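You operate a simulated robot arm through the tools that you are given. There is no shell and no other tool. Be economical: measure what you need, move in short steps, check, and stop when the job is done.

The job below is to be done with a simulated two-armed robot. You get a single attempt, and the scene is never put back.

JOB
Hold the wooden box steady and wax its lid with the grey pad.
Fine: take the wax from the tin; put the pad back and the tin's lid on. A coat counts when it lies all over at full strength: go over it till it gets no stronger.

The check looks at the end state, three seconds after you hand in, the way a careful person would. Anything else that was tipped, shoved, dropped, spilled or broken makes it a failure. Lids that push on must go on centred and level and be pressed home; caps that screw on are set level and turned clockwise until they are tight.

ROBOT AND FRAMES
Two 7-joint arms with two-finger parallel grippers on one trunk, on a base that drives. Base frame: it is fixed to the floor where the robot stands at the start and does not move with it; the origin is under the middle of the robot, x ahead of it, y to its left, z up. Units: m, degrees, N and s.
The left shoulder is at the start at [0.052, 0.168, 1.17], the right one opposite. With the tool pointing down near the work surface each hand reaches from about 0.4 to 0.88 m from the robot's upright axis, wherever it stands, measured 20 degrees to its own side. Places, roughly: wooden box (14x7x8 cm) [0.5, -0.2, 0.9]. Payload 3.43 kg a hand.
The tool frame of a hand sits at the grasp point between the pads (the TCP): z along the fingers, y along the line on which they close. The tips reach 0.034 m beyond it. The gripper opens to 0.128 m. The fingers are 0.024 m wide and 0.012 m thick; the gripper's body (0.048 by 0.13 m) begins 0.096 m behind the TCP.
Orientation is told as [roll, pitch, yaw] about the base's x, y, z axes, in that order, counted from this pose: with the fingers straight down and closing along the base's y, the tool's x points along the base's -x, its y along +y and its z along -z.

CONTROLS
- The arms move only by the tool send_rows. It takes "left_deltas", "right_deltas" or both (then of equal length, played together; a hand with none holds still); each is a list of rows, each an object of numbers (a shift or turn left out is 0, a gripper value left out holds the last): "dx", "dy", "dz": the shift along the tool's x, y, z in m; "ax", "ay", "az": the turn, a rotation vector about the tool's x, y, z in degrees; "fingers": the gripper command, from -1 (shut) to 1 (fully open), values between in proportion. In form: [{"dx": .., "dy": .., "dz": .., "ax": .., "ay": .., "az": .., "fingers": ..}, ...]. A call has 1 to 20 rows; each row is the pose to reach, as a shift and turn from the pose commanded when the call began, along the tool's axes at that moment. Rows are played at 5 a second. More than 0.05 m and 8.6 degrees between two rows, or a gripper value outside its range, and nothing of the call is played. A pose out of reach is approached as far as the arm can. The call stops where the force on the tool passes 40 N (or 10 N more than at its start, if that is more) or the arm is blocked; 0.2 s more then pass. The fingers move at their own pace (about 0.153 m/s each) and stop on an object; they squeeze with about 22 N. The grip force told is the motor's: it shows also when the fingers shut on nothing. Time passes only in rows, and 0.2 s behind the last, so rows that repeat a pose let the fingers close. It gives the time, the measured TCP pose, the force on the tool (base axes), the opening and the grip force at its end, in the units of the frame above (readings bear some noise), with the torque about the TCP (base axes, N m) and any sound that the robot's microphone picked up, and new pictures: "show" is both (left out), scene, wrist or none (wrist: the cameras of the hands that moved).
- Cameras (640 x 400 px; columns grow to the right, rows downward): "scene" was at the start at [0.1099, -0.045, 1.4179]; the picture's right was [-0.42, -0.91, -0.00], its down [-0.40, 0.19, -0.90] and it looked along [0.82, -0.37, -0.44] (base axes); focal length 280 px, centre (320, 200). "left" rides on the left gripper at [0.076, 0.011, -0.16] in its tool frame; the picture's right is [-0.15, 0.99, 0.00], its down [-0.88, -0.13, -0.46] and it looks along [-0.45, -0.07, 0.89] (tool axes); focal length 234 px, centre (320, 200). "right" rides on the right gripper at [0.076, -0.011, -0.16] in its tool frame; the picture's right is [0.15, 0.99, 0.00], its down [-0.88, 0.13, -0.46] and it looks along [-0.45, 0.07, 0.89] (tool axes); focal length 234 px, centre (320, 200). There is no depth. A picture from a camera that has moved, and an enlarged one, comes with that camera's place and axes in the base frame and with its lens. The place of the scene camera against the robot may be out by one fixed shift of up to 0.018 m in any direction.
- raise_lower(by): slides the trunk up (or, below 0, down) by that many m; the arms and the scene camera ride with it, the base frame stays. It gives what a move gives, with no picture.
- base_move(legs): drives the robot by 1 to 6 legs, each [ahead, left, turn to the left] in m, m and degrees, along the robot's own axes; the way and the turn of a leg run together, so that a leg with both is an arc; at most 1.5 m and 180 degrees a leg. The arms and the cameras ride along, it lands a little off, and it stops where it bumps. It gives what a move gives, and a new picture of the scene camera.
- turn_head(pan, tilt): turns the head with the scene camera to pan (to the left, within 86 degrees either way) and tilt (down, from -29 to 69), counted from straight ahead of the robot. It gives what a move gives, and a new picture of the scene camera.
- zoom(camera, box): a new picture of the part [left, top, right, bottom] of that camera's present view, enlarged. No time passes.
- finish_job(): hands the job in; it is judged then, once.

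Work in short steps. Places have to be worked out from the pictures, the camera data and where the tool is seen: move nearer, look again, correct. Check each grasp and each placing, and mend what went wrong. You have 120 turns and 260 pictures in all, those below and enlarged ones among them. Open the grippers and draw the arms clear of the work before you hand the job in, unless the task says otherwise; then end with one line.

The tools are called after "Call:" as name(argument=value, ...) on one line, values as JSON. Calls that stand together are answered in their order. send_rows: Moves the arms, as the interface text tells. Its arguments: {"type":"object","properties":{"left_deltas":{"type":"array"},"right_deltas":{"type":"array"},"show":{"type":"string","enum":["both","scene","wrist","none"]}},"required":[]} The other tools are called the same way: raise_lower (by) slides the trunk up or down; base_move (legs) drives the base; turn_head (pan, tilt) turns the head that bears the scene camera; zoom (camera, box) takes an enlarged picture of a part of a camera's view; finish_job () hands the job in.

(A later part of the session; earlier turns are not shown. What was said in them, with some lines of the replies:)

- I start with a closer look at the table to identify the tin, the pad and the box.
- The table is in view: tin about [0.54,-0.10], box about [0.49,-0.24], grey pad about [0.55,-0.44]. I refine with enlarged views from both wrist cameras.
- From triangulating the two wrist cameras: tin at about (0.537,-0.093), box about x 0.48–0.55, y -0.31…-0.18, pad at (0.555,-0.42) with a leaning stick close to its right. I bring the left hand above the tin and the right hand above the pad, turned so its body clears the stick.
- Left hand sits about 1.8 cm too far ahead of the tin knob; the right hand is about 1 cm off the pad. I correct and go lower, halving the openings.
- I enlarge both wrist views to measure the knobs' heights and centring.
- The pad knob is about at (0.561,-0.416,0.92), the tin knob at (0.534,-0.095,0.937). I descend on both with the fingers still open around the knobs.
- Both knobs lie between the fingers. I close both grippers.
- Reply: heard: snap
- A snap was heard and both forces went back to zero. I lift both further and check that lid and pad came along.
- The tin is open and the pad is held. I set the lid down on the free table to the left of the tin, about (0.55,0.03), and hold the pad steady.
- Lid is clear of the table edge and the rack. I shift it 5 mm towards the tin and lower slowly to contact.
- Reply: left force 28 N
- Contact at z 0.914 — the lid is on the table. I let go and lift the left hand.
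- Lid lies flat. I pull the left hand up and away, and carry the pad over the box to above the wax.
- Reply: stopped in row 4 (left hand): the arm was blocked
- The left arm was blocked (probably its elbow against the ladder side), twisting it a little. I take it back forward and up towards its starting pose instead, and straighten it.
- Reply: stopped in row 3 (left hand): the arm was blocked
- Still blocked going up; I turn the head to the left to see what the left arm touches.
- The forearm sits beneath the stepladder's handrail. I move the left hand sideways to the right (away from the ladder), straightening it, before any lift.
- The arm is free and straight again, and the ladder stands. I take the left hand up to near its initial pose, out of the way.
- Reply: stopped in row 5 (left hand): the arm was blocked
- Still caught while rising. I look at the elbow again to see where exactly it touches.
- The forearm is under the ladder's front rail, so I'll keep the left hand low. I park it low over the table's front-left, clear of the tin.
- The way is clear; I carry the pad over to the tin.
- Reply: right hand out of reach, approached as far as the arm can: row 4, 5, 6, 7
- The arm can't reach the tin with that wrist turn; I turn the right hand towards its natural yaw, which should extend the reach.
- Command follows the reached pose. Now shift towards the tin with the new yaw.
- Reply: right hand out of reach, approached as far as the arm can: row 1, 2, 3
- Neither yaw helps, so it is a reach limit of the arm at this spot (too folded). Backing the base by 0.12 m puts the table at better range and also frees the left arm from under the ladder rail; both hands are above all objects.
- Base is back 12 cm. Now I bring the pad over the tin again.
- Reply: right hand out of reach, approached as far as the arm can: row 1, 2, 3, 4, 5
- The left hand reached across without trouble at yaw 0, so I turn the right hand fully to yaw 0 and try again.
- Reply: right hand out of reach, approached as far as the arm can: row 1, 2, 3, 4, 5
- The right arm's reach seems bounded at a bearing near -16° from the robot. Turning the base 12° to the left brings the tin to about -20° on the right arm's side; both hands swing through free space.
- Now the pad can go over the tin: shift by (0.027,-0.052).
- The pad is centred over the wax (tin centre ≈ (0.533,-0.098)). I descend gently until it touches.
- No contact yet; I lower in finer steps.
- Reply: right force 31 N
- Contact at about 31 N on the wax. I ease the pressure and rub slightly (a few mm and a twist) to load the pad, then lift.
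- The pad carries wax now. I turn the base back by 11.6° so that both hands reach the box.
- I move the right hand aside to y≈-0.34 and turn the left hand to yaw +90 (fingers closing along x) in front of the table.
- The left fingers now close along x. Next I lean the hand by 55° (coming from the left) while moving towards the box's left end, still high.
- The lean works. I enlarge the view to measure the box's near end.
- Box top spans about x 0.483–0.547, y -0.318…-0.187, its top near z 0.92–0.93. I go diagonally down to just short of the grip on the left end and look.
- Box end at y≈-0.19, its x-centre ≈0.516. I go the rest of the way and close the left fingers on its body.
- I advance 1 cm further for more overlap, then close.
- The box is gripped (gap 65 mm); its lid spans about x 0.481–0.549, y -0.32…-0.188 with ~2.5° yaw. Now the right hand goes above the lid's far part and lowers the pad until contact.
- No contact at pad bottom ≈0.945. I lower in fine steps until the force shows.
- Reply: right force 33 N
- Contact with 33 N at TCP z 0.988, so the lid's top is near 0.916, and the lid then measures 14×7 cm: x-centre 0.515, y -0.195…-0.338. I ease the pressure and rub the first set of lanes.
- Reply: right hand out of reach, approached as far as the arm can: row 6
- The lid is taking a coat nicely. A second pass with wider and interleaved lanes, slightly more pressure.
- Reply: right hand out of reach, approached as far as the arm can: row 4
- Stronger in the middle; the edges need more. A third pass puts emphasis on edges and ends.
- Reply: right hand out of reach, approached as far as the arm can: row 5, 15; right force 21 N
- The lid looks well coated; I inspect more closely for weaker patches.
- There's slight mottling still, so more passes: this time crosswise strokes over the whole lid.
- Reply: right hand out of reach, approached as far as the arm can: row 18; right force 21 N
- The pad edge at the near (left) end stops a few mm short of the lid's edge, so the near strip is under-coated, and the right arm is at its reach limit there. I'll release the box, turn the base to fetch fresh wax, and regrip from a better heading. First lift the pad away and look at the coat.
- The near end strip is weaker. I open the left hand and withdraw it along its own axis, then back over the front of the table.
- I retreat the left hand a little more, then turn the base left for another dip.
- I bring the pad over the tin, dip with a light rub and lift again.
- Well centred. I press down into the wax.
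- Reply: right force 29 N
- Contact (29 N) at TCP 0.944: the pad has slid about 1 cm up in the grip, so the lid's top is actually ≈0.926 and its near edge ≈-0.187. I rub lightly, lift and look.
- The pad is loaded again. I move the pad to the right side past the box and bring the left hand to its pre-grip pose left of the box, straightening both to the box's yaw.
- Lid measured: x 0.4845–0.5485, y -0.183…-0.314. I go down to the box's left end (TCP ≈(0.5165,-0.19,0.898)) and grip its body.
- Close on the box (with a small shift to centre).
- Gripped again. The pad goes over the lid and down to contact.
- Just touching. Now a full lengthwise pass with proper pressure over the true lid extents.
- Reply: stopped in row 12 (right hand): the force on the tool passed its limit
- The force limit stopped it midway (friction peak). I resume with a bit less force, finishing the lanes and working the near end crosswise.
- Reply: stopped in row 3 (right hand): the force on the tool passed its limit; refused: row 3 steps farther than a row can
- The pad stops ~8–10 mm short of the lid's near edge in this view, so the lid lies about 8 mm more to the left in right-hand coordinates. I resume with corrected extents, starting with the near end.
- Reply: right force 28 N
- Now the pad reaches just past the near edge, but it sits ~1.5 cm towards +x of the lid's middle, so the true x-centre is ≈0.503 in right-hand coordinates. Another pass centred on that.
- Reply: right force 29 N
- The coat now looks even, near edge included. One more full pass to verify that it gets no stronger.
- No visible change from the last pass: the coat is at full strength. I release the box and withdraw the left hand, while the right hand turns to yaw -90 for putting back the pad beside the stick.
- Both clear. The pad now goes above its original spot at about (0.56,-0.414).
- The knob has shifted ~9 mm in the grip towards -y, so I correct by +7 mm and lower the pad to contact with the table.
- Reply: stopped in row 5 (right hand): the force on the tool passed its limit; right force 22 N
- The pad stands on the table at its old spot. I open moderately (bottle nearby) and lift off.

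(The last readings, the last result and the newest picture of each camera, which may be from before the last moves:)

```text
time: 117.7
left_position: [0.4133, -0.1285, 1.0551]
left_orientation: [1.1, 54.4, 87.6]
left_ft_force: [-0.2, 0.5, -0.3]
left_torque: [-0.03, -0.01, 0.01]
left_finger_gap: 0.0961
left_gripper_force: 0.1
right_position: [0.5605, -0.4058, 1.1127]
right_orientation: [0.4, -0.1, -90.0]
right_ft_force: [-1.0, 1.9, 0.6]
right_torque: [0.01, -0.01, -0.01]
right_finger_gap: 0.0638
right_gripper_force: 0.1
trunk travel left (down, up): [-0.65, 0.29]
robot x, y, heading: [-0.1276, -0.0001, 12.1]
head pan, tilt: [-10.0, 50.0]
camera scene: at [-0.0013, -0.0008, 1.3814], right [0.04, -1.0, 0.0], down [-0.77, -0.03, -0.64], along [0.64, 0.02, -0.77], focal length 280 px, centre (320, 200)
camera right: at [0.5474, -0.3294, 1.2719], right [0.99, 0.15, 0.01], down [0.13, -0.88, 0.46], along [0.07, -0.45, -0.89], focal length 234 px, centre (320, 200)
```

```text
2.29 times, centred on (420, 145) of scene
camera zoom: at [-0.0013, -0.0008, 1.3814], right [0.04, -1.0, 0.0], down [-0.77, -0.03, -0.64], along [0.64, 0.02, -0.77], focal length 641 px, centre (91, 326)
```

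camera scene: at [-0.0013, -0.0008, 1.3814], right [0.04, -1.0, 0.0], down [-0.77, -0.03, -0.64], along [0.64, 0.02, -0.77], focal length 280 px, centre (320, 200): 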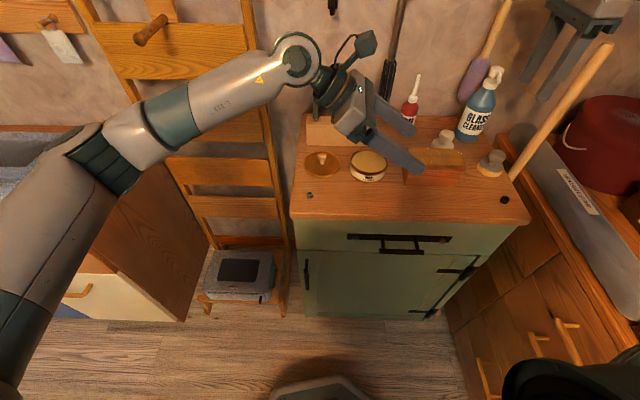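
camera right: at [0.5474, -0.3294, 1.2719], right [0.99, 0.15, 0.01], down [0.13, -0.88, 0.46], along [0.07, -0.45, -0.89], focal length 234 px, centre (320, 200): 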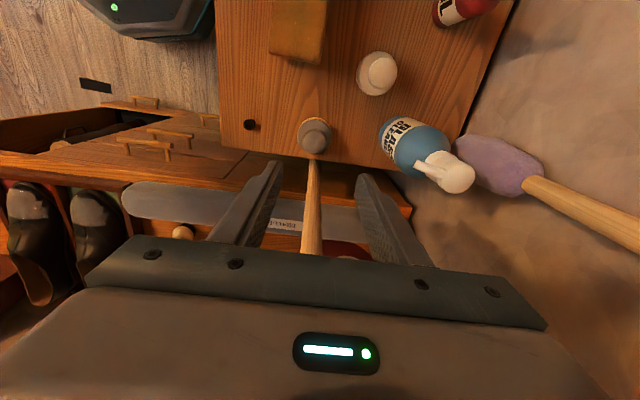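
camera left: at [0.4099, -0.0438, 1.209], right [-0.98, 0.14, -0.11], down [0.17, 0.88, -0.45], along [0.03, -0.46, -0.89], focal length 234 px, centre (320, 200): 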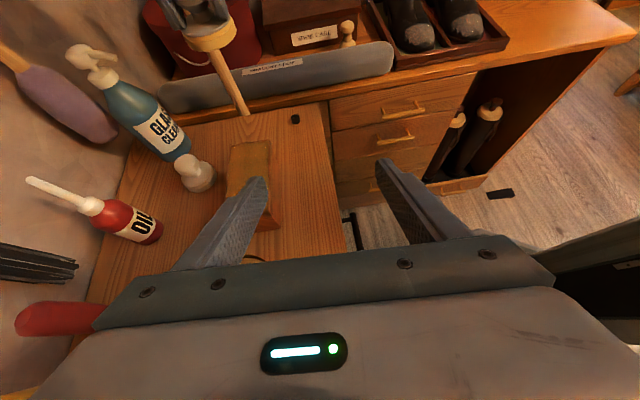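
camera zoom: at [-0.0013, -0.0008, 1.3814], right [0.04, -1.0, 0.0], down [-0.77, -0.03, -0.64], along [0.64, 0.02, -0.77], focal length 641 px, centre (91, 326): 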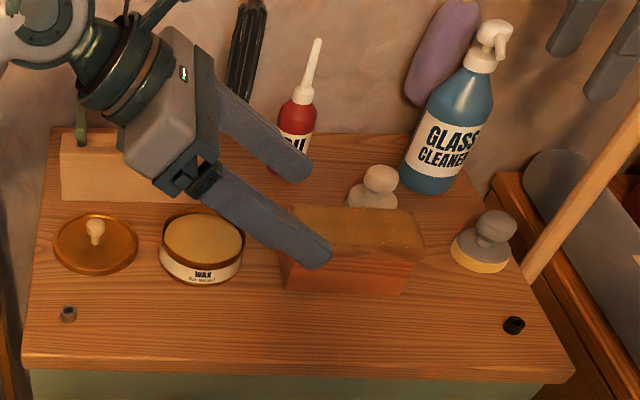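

Pad is back and upright. Now I unlean the left hand, backing toward the front-left of the table.

Call:
send_rows(left_deltas=[{"dx": -0.008, "dy": 0.002, "dz": -0.019, "ay": -8}, {"dx": -0.016, "dy": 0.004, "dz": -0.038, "ay": -16}, {"dx": -0.024, "dy": 0.007, "dz": -0.057, "ay": -24}, {"dx": -0.032, "dy": 0.009, "dz": -0.076, "ay": -32}, {"dx": -0.04, "dy": 0.011, "dz": -0.095, "ay": -40}, {"dx": -0.048, "dy": 0.013, "dz": -0.114, "ay": -48}, {"dx": -0.057, "dy": 0.016, "dz": -0.131, "ay": -54.3}, {"dx": -0.057, "dy": 0.016, "dz": -0.131, "ay": -54.3}], show="none")

Call:
send_rows(left_deltas=[{"az": 8}, {"az": 16}, {"az": 24}, {"az": 32}, {"az": 40}, {"az": 48}, {"az": 56}, {"az": 64}, {"az": 72}, {"az": 80}, {"az": 87.5, "fingers": -0.1}, {"az": 87.5, "fingers": -0.1}])

```text
time: 119.5
left_position: [0.4052, 0.0105, 1.0853]
left_orientation: [0.7, -0.1, 87.0]
left_ft_force: [-0.2, 0.6, 0.9]
left_torque: [0.0, 0.02, 0.03]
left_finger_gap: 0.0962
left_gripper_force: 0.0
right_position: [0.5607, -0.4061, 1.1103]
right_orientation: [0.4, -0.1, -90.1]
right_ft_force: [0.6, 0.0, -0.7]
right_torque: [0.0, -0.01, 0.01]
right_finger_gap: 0.064
right_gripper_force: 0.0
trunk travel left (down, up): [-0.65, 0.29]
robot x, y, heading: [-0.1276, -0.0064, 12.2]
head pan, tilt: [-10.0, 50.0]
```

```text
time: 122.1
left_position: [0.4061, 0.0122, 1.0848]
left_orientation: [0.1, 0.7, -0.6]
left_ft_force: [-0.4, -0.4, -0.4]
left_torque: [-0.01, 0.0, 0.02]
left_finger_gap: 0.0574
left_gripper_force: 0.1
right_position: [0.5613, -0.4074, 1.1115]
right_orientation: [0.4, -0.1, -90.1]
right_ft_force: [0.3, -0.5, -0.4]
right_torque: [-0.02, 0.0, 0.01]
right_finger_gap: 0.0642
right_gripper_force: 0.0
trunk travel left (down, up): [-0.65, 0.29]
robot x, y, heading: [-0.1253, -0.0032, 12.1]
head pan, tilt: [-10.0, 50.0]
camera scene: at [-0.0004, -0.0016, 1.3814], right [0.04, -1.0, 0.0], down [-0.77, -0.03, -0.64], along [0.64, 0.02, -0.77], focal length 280 px, centre (320, 200)
camera left: at [0.3331, 0.022, 1.2453], right [0.16, 0.99, 0.0], down [0.88, -0.14, 0.45], along [0.44, -0.07, -0.9], focal length 234 px, centre (320, 200)
```

scene: 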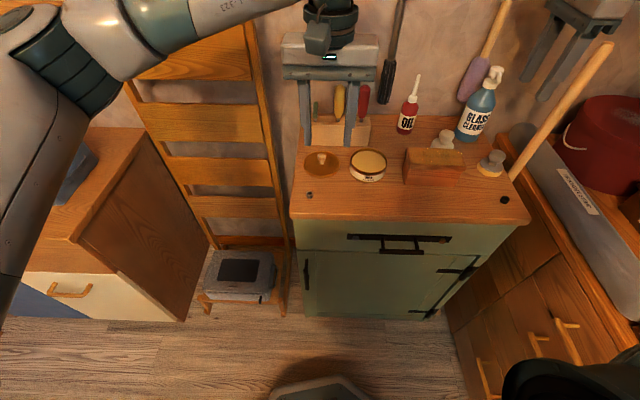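
left: 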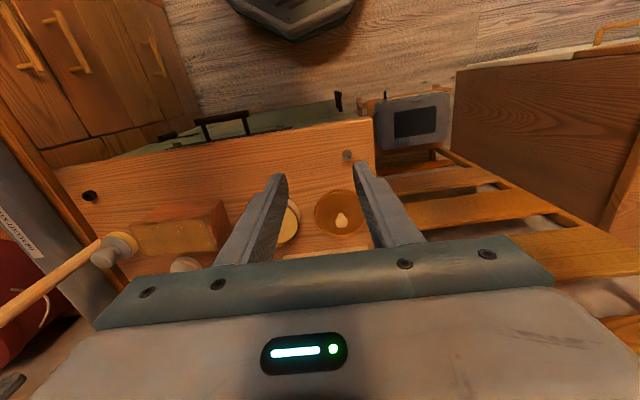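

Left hand is upright again. I move it above the lid's knob (about (0.549,0.026)).

Call:
send_rows(left_deltas=[{"dx": -0.04, "dy": 0.004, "dz": 0.01}, {"dx": -0.08, "dy": 0.008, "dz": 0.025}, {"dx": -0.12, "dy": 0.012, "dz": 0.05}, {"dx": -0.143, "dy": 0.014, "dz": 0.085}, {"dx": -0.143, "dy": 0.014, "dz": 0.085}], show="wrist")

Call:
zoom(camera="left", box=[240, 100, 400, 200])

```text
time: 123.3
left_position: [0.5472, 0.0229, 0.9961]
left_orientation: [0.1, 0.6, -0.7]
left_ft_force: [-0.1, -0.4, -0.6]
left_torque: [0.01, 0.0, 0.01]
left_finger_gap: 0.0575
left_gripper_force: 0.0
right_position: [0.5601, -0.4065, 1.1107]
right_orientation: [0.5, -0.1, -90.0]
right_ft_force: [-0.2, -0.7, 0.9]
right_torque: [-0.02, -0.05, -0.02]
right_finger_gap: 0.0642
right_gripper_force: 0.1
trunk travel left (down, up): [-0.65, 0.29]
robot x, y, heading: [-0.1267, -0.0063, 12.1]
head pan, tilt: [-10.0, 50.0]
camera left: at [0.4744, 0.0345, 1.1581], right [0.16, 0.99, 0.0], down [0.88, -0.14, 0.45], along [0.44, -0.07, -0.89], focal length 234 px, centre (320, 200)
```

left: 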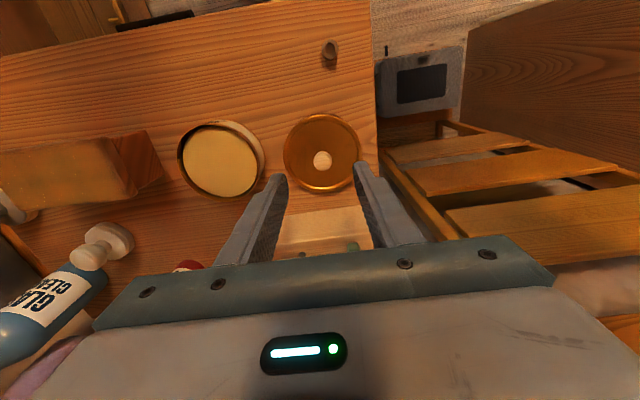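

```text
4.00 times, centred on (320, 150) of left
camera zoom: at [0.4744, 0.0345, 1.1581], right [0.16, 0.99, 0.0], down [0.88, -0.14, 0.45], along [0.44, -0.07, -0.89], focal length 937 px, centre (320, 400)
```

zoom: 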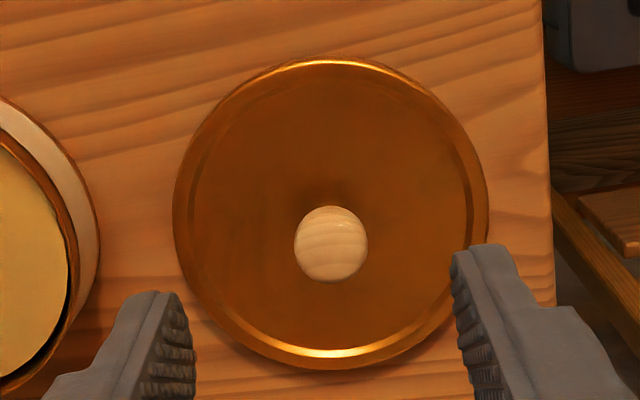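

Knob at about (0.551,0.025). I fine-correct and descend to z≈0.915, then close.

Call:
send_rows(left_deltas=[{"dx": -0.003, "dy": 0.003, "dz": 0.035}, {"dx": -0.003, "dy": 0.003, "dz": 0.065}, {"dx": -0.003, "dy": 0.003, "dz": 0.079}, {"dx": -0.003, "dy": 0.003, "dz": 0.079}], show="wrist")

```text
time: 124.3
left_position: [0.5503, 0.0277, 0.9178]
left_orientation: [0.0, 0.8, -0.7]
left_ft_force: [0.2, -0.1, -0.2]
left_torque: [0.03, 0.03, -0.01]
left_finger_gap: 0.0576
left_gripper_force: 0.0
right_position: [0.5614, -0.4061, 1.1113]
right_orientation: [0.3, 0.0, -90.0]
right_ft_force: [0.4, 0.6, 1.0]
right_torque: [0.02, -0.02, -0.01]
right_finger_gap: 0.0639
right_gripper_force: 0.1
trunk travel left (down, up): [-0.65, 0.29]
robot x, y, heading: [-0.1249, -0.0042, 12.0]
head pan, tilt: [-10.0, 50.0]
camera left: at [0.4773, 0.0376, 1.0793], right [0.16, 0.99, 0.0], down [0.88, -0.14, 0.45], along [0.44, -0.07, -0.9], focal length 234 px, centre (320, 200)
```

left: 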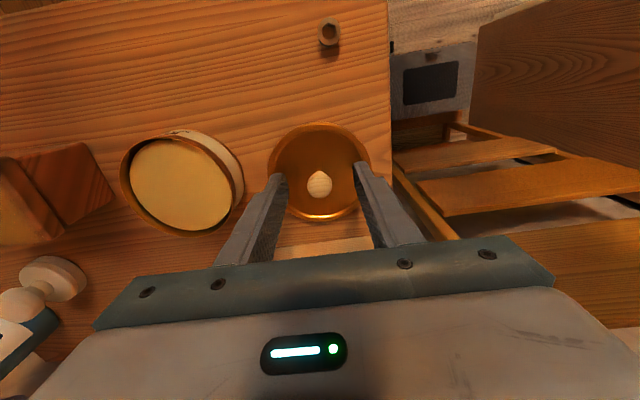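

Aligned as at the first grasp. Close and lift.

Call:
send_rows(left_deltas=[{"dz": 0.001, "fingers": -1}, {"dz": 0.001, "fingers": -1}, {"dz": 0.001, "fingers": -1}, {"dz": -0.01}, {"dz": -0.04}, {"dz": -0.08}, {"dz": -0.1}], show="wrist")

```text
time: 125.9
left_position: [0.5502, 0.027, 1.02]
left_orientation: [0.1, 0.7, -0.8]
left_ft_force: [0.3, 0.8, -1.6]
left_torque: [0.03, -0.01, 0.01]
left_finger_gap: 0.0201
left_gripper_force: 21.6
right_position: [0.5611, -0.4066, 1.1101]
right_orientation: [0.4, -0.2, -90.1]
right_ft_force: [1.1, 1.0, -0.6]
right_torque: [-0.03, -0.02, -0.02]
right_finger_gap: 0.0639
right_gripper_force: 0.1
trunk travel left (down, up): [-0.65, 0.29]
robot x, y, heading: [-0.1248, -0.0004, 12.0]
head pan, tilt: [-10.0, 50.0]
camera left: at [0.4774, 0.0372, 1.18], right [0.16, 0.99, 0.0], down [0.88, -0.14, 0.45], along [0.44, -0.07, -0.9], focal length 234 px, centre (320, 200)
```

left: 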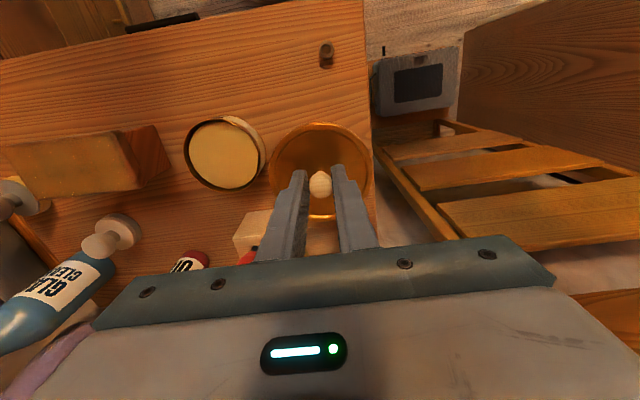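

Lid in hand. I carry it over the tin.

Call:
send_rows(left_deltas=[{"dx": 0.005, "dy": -0.04}, {"dx": 0.01, "dy": -0.08}, {"dx": 0.0157, "dy": -0.1215}, {"dx": 0.0157, "dy": -0.1215, "dz": 0.02}, {"dx": 0.0157, "dy": -0.1215, "dz": 0.03}])

Call:
zoom(camera="left", box=[240, 90, 400, 230])

Call:
zoom(camera="scene", box=[310, 110, 450, 200])

```text
time: 127.1
left_position: [0.5335, -0.0956, 0.9872]
left_orientation: [0.1, 0.8, -0.7]
left_ft_force: [0.3, 0.6, -0.2]
left_torque: [0.02, -0.01, 0.0]
left_finger_gap: 0.0202
left_gripper_force: 22.0
right_position: [0.5611, -0.4061, 1.1109]
right_orientation: [0.4, -0.1, -90.1]
right_ft_force: [0.2, 0.1, 0.8]
right_torque: [-0.02, 0.0, 0.04]
right_finger_gap: 0.0639
right_gripper_force: 0.0
trunk travel left (down, up): [-0.65, 0.29]
robot x, y, heading: [-0.1265, -0.0029, 12.2]
head pan, tilt: [-10.0, 50.0]
camera scene: at [-0.0004, -0.0017, 1.3814], right [0.04, -1.0, 0.0], down [-0.77, -0.03, -0.64], along [0.64, 0.02, -0.77], focal length 280 px, centre (320, 200)
camera left: at [0.4611, -0.0849, 1.1495], right [0.16, 0.99, 0.0], down [0.88, -0.14, 0.45], along [0.44, -0.07, -0.9], focal length 234 px, centre (320, 200)
```

scene: 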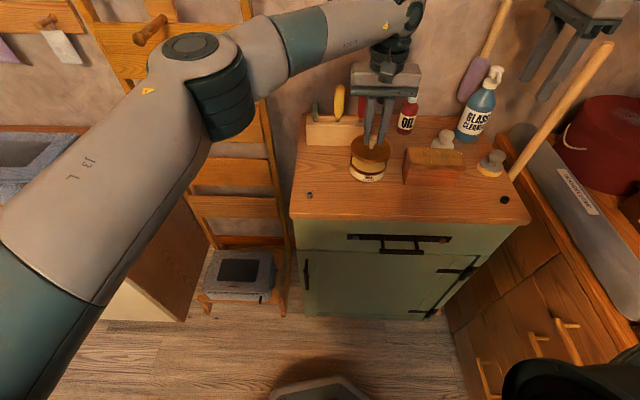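
left: 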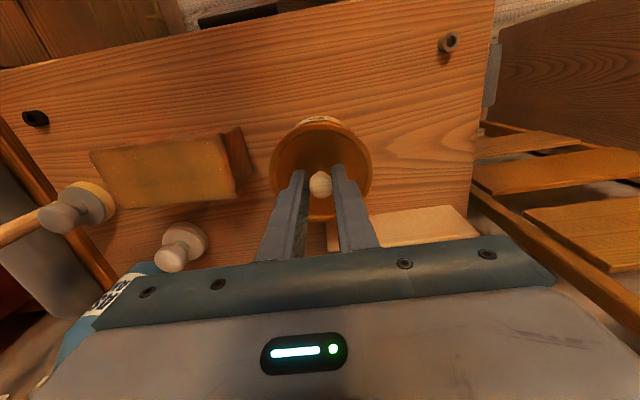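

```text
2.86 times, centred on (320, 160) of left
camera zoom: at [0.4611, -0.0849, 1.1495], right [0.16, 0.99, 0.0], down [0.88, -0.14, 0.45], along [0.44, -0.07, -0.9], focal length 669 px, centre (320, 314)
```

zoom: 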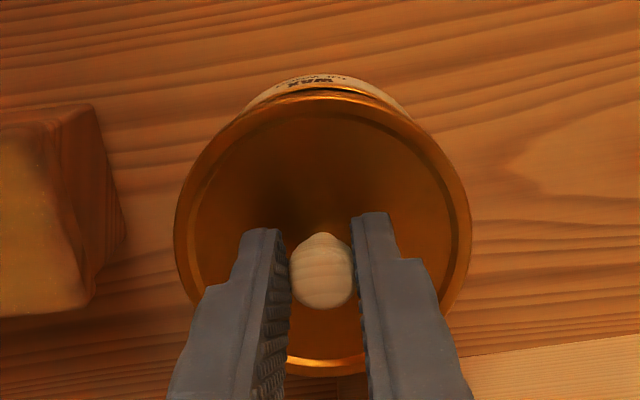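

```text
4.44 times, centred on (380, 155) of scene
camera zoom: at [-0.0004, -0.0017, 1.3814], right [0.04, -1.0, 0.0], down [-0.77, -0.03, -0.64], along [0.64, 0.02, -0.77], focal length 1246 px, centre (53, 400)
```

zoom: 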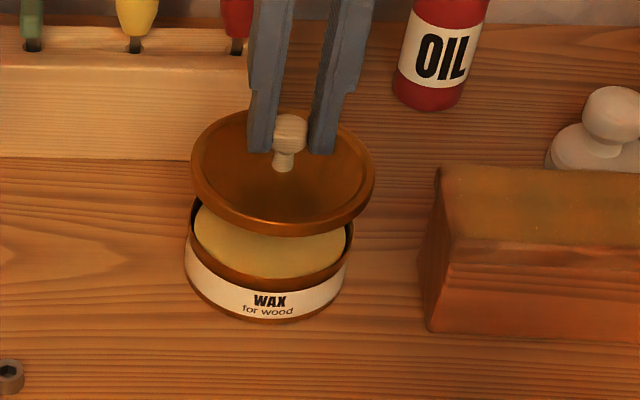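

Lid is over the tin; views suggest the tin is ~2 mm more to +y. I correct and lower to just above engagement.

Call:
send_rows(left_deltas=[{"dx": -0.001, "dy": 0.002, "dz": 0.01}, {"dx": -0.001, "dy": 0.002, "dz": 0.02}, {"dx": -0.001, "dy": 0.002, "dz": 0.026}], show="wrist")

Call:
zoom(camera="scene", box=[310, 110, 450, 200])

Call:
zoom(camera="left", box=[240, 90, 400, 230])

```text
time: 127.9
left_position: [0.5336, -0.0925, 0.9629]
left_orientation: [-0.1, 0.7, -0.7]
left_ft_force: [0.3, -0.8, -0.5]
left_torque: [-0.02, -0.02, -0.02]
left_finger_gap: 0.0199
left_gripper_force: 22.0
right_position: [0.5616, -0.405, 1.1109]
right_orientation: [0.4, -0.2, -90.1]
right_ft_force: [-0.2, -0.3, 1.7]
right_torque: [0.01, -0.01, -0.01]
right_finger_gap: 0.0641
right_gripper_force: 0.0
trunk travel left (down, up): [-0.65, 0.29]
robot x, y, heading: [-0.1272, 0.0008, 12.3]
head pan, tilt: [-10.0, 50.0]
camera left: at [0.4615, -0.0824, 1.1234], right [0.16, 0.99, 0.0], down [0.88, -0.14, 0.45], along [0.44, -0.07, -0.9], focal length 234 px, centre (320, 200)
```

left: 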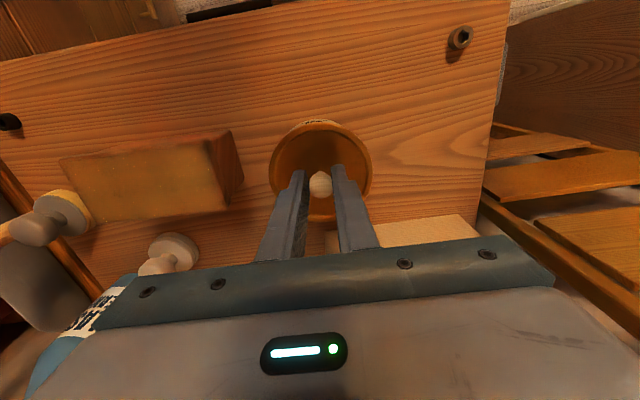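

```text
4.44 times, centred on (380, 155) of scene
camera zoom: at [-0.0002, -0.0015, 1.3813], right [0.04, -1.0, 0.0], down [-0.77, -0.03, -0.64], along [0.64, 0.02, -0.77], focal length 1246 px, centre (53, 400)
```

zoom: 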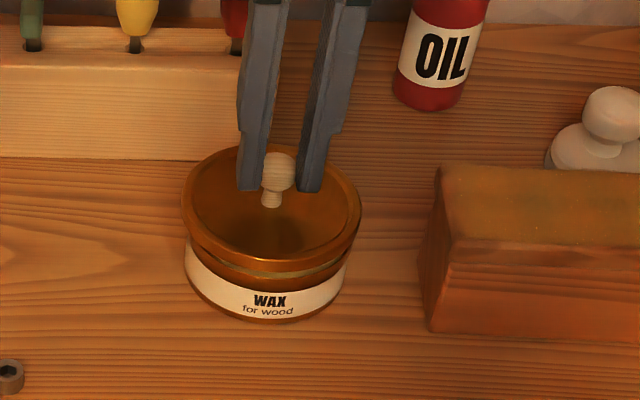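

```text
2.86 times, centred on (320, 160) of left
camera zoom: at [0.4615, -0.0824, 1.1234], right [0.16, 0.99, 0.0], down [0.88, -0.14, 0.45], along [0.44, -0.07, -0.9], focal length 669 px, centre (320, 314)
```

zoom: 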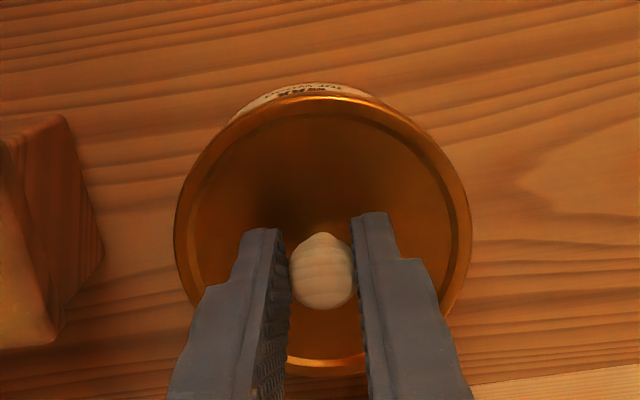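

Alignment is good to about a millimetre. I lower until the lid seats, watching force and sound.

Call:
send_rows(left_deltas=[{"dy": -0.001, "dz": 0.004}, {"dy": -0.001, "dz": 0.008}, {"dy": -0.001, "dz": 0.011}, {"dy": -0.001, "dz": 0.013}, {"dy": -0.001, "dz": 0.015}], show="none")

```text
time: 129.1
left_position: [0.5332, -0.0932, 0.9492]
left_orientation: [0.0, 0.6, -0.7]
left_ft_force: [0.9, -2.0, 7.0]
left_torque: [-0.07, -0.15, 0.03]
left_finger_gap: 0.0201
left_gripper_force: 21.5
right_position: [0.5611, -0.4073, 1.1114]
right_orientation: [0.5, -0.2, -90.2]
right_ft_force: [0.1, -0.5, -1.0]
right_torque: [0.0, 0.01, -0.01]
right_finger_gap: 0.0642
right_gripper_force: 0.2
trunk travel left (down, up): [-0.65, 0.29]
robot x, y, heading: [-0.1247, -0.0013, 11.9]
head pan, tilt: [-10.0, 50.0]
heard: snap
```

A snap was heard. I press a little further to be sure it is home.

Call:
send_rows(left_deltas=[{"dz": 0.001}, {"dz": 0.002}, {"dz": 0.003}, {"dz": 0.003}], show="none")

Call:
zoom(camera="scene", box=[310, 110, 450, 200])

```text
time: 130.1
left_position: [0.534, -0.0949, 0.9465]
left_orientation: [0.0, 0.5, -0.7]
left_ft_force: [5.9, -8.3, 26.5]
left_torque: [-0.28, -0.41, -0.04]
left_finger_gap: 0.0203
left_gripper_force: 22.0
right_position: [0.5585, -0.4068, 1.1118]
right_orientation: [0.5, -0.1, -90.1]
right_ft_force: [0.4, -0.8, -0.5]
right_torque: [0.01, 0.0, 0.0]
right_finger_gap: 0.0641
right_gripper_force: 0.0
trunk travel left (down, up): [-0.65, 0.29]
robot x, y, heading: [-0.122, -0.0037, 11.6]
head pan, tilt: [-10.0, 50.0]
```

```text
4.44 times, centred on (380, 155) of scene
camera zoom: at [-0.0025, -0.0024, 1.3817], right [0.03, -1.0, 0.0], down [-0.76, -0.03, -0.64], along [0.64, 0.02, -0.77], focal length 1246 px, centre (53, 400)
```

zoom: 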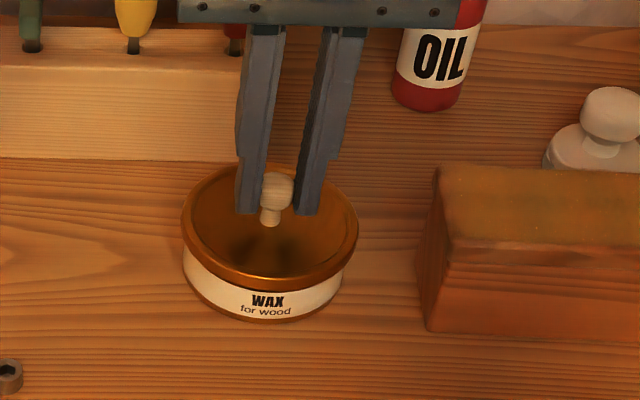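

The lid is level, centred and down. I release the knob, lift straight up and retreat a little.

Call:
send_rows(left_deltas=[{"dz": -0.003, "fingers": -0.2}, {"dz": -0.003, "fingers": -0.2}, {"dz": -0.003, "fingers": -0.2}, {"dz": -0.05}, {"dz": -0.1}, {"dz": -0.13, "dx": 0.03}, {"dz": -0.13, "dx": 0.07}, {"dz": -0.13, "dx": 0.11}, {"dz": -0.13, "dx": 0.15}])

Call:
zoom(camera="scene", box=[280, 80, 540, 240])

Call:
zoom(camera="scene", box=[330, 130, 410, 190])

```text
time: 132.1
left_position: [0.385, -0.0905, 1.0762]
left_orientation: [0.0, 0.7, -0.7]
left_ft_force: [-0.3, 0.6, -0.6]
left_torque: [0.0, -0.02, 0.01]
left_finger_gap: 0.0512
left_gripper_force: 0.1
right_position: [0.5606, -0.4067, 1.1112]
right_orientation: [0.5, -0.1, -90.1]
right_ft_force: [0.0, 0.1, 0.2]
right_torque: [-0.04, -0.01, 0.01]
right_finger_gap: 0.0641
right_gripper_force: 0.1
trunk travel left (down, up): [-0.65, 0.29]
robot x, y, heading: [-0.1238, -0.0068, 11.9]
head pan, tilt: [-10.0, 50.0]
camera scene: at [-0.0013, -0.0011, 1.3815], right [0.04, -1.0, 0.0], down [-0.77, -0.03, -0.64], along [0.64, 0.02, -0.77], focal length 280 px, centre (320, 200)
camera left: at [0.3115, -0.0806, 1.2372], right [0.16, 0.99, 0.0], down [0.88, -0.14, 0.45], along [0.44, -0.07, -0.9], focal length 234 px, centre (320, 200)
```

scene: 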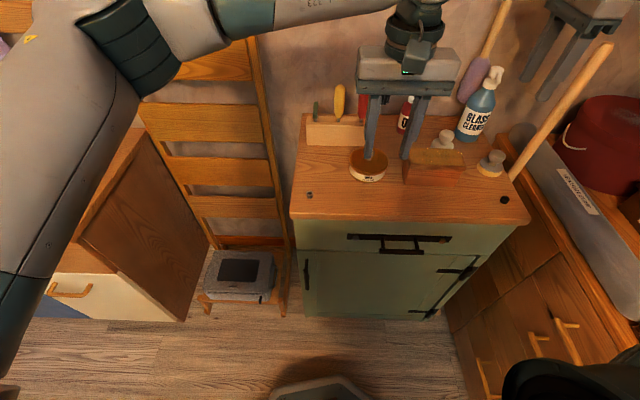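
left: 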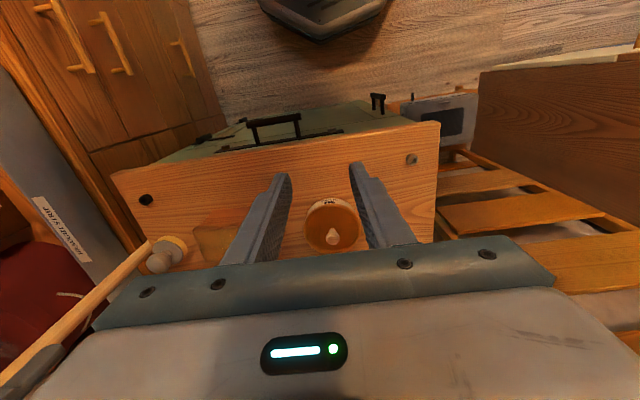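

```text
2.46 times, centred on (410, 160) of scene
camera zoom: at [-0.0013, -0.0011, 1.3815], right [0.04, -1.0, 0.0], down [-0.77, -0.03, -0.64], along [0.64, 0.02, -0.77], focal length 690 px, centre (98, 298)
```

zoom: 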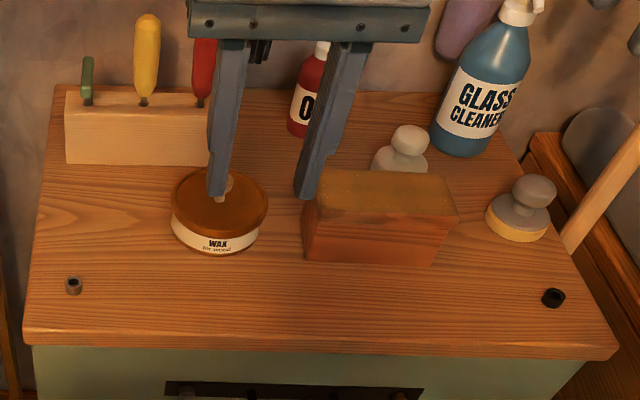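

```text
6.67 times, centred on (370, 160) of scene
camera zoom: at [-0.0013, -0.0011, 1.3815], right [0.04, -1.0, 0.0], down [-0.77, -0.03, -0.64], along [0.64, 0.02, -0.77], focal length 1869 px, centre (-13, 467)
```

zoom: 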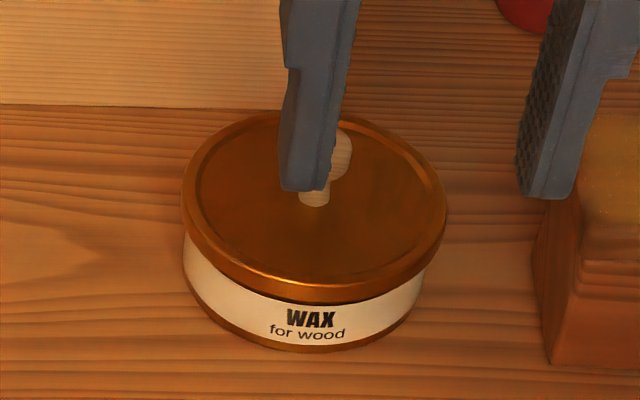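

The lid sits level. I move the left hand aside for a last unobstructed look at the waxed lid, opening both grippers.

Call:
send_rows(left_deltas=[{"dy": 0.04, "fingers": 0.6}, {"dy": 0.08}, {"dy": 0.12}], show="scene")

Call:
zoom(camera="scene", box=[390, 130, 480, 195])

Call:
zoom(camera="right", box=[240, 0, 400, 100])

```text
time: 132.9
left_position: [0.3888, 0.0308, 1.0755]
left_orientation: [0.1, 0.7, -0.7]
left_ft_force: [-0.4, -0.2, -0.8]
left_torque: [-0.07, 0.01, 0.0]
left_finger_gap: 0.1024
left_gripper_force: 0.0
right_position: [0.562, -0.4056, 1.1107]
right_orientation: [0.2, -0.3, -90.1]
right_ft_force: [0.4, 0.5, -0.6]
right_torque: [0.0, 0.05, 0.02]
right_finger_gap: 0.0639
right_gripper_force: 0.0
trunk travel left (down, up): [-0.65, 0.29]
robot x, y, heading: [-0.1261, -0.0025, 11.9]
head pan, tilt: [-10.0, 50.0]
camera scene: at [-0.0002, 0.0, 1.3813], right [0.03, -1.0, 0.0], down [-0.77, -0.03, -0.64], along [0.64, 0.02, -0.77], focal length 280 px, centre (320, 200)
```

scene: 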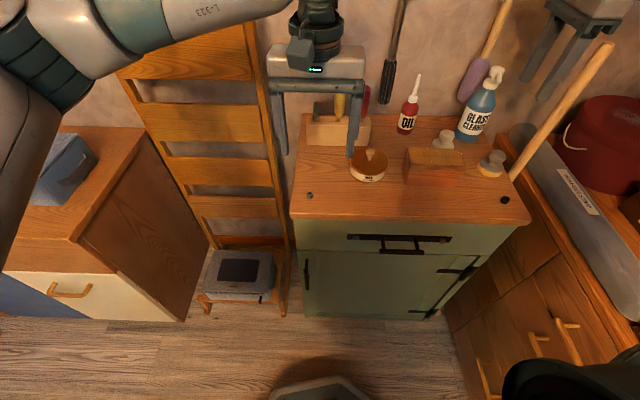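

```text
6.15 times, centred on (435, 162) of scene
camera zoom: at [-0.0002, 0.0, 1.3813], right [0.03, -1.0, 0.0], down [-0.77, -0.03, -0.64], along [0.64, 0.02, -0.77], focal length 1725 px, centre (-388, 431)
```

zoom: 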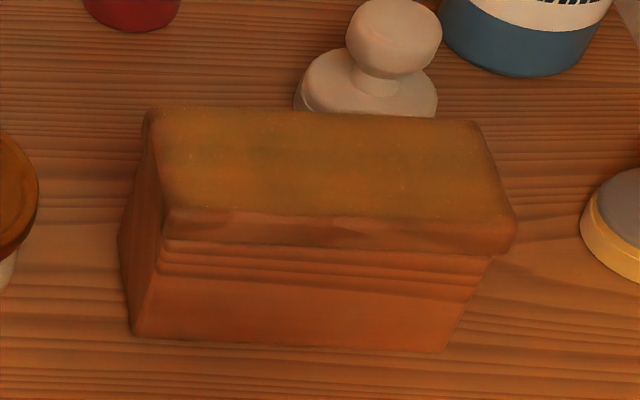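

```text
4.00 times, centred on (320, 50) of right
camera zoom: at [0.5484, -0.3288, 1.2713], right [0.99, 0.15, 0.01], down [0.13, -0.88, 0.46], along [0.07, -0.45, -0.89], focal length 937 px, centre (320, 800)
```

zoom: 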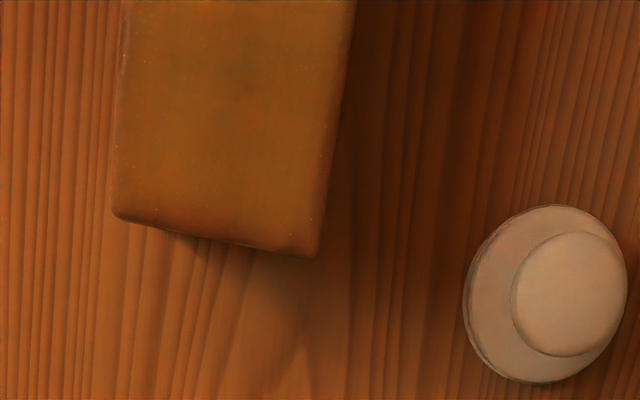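

The coat covers the whole lid evenly, the pad is back in its place, the tin is closed, and both hands are open and clear. I hand in.

Call:
finish_job()

```text
The job is handed in.
```

The box lid is waxed all over, the grey pad is back in its place and the tin's lid is pressed home. A last full pass made no visible difference to the coat, so I judged it to be at full strength.
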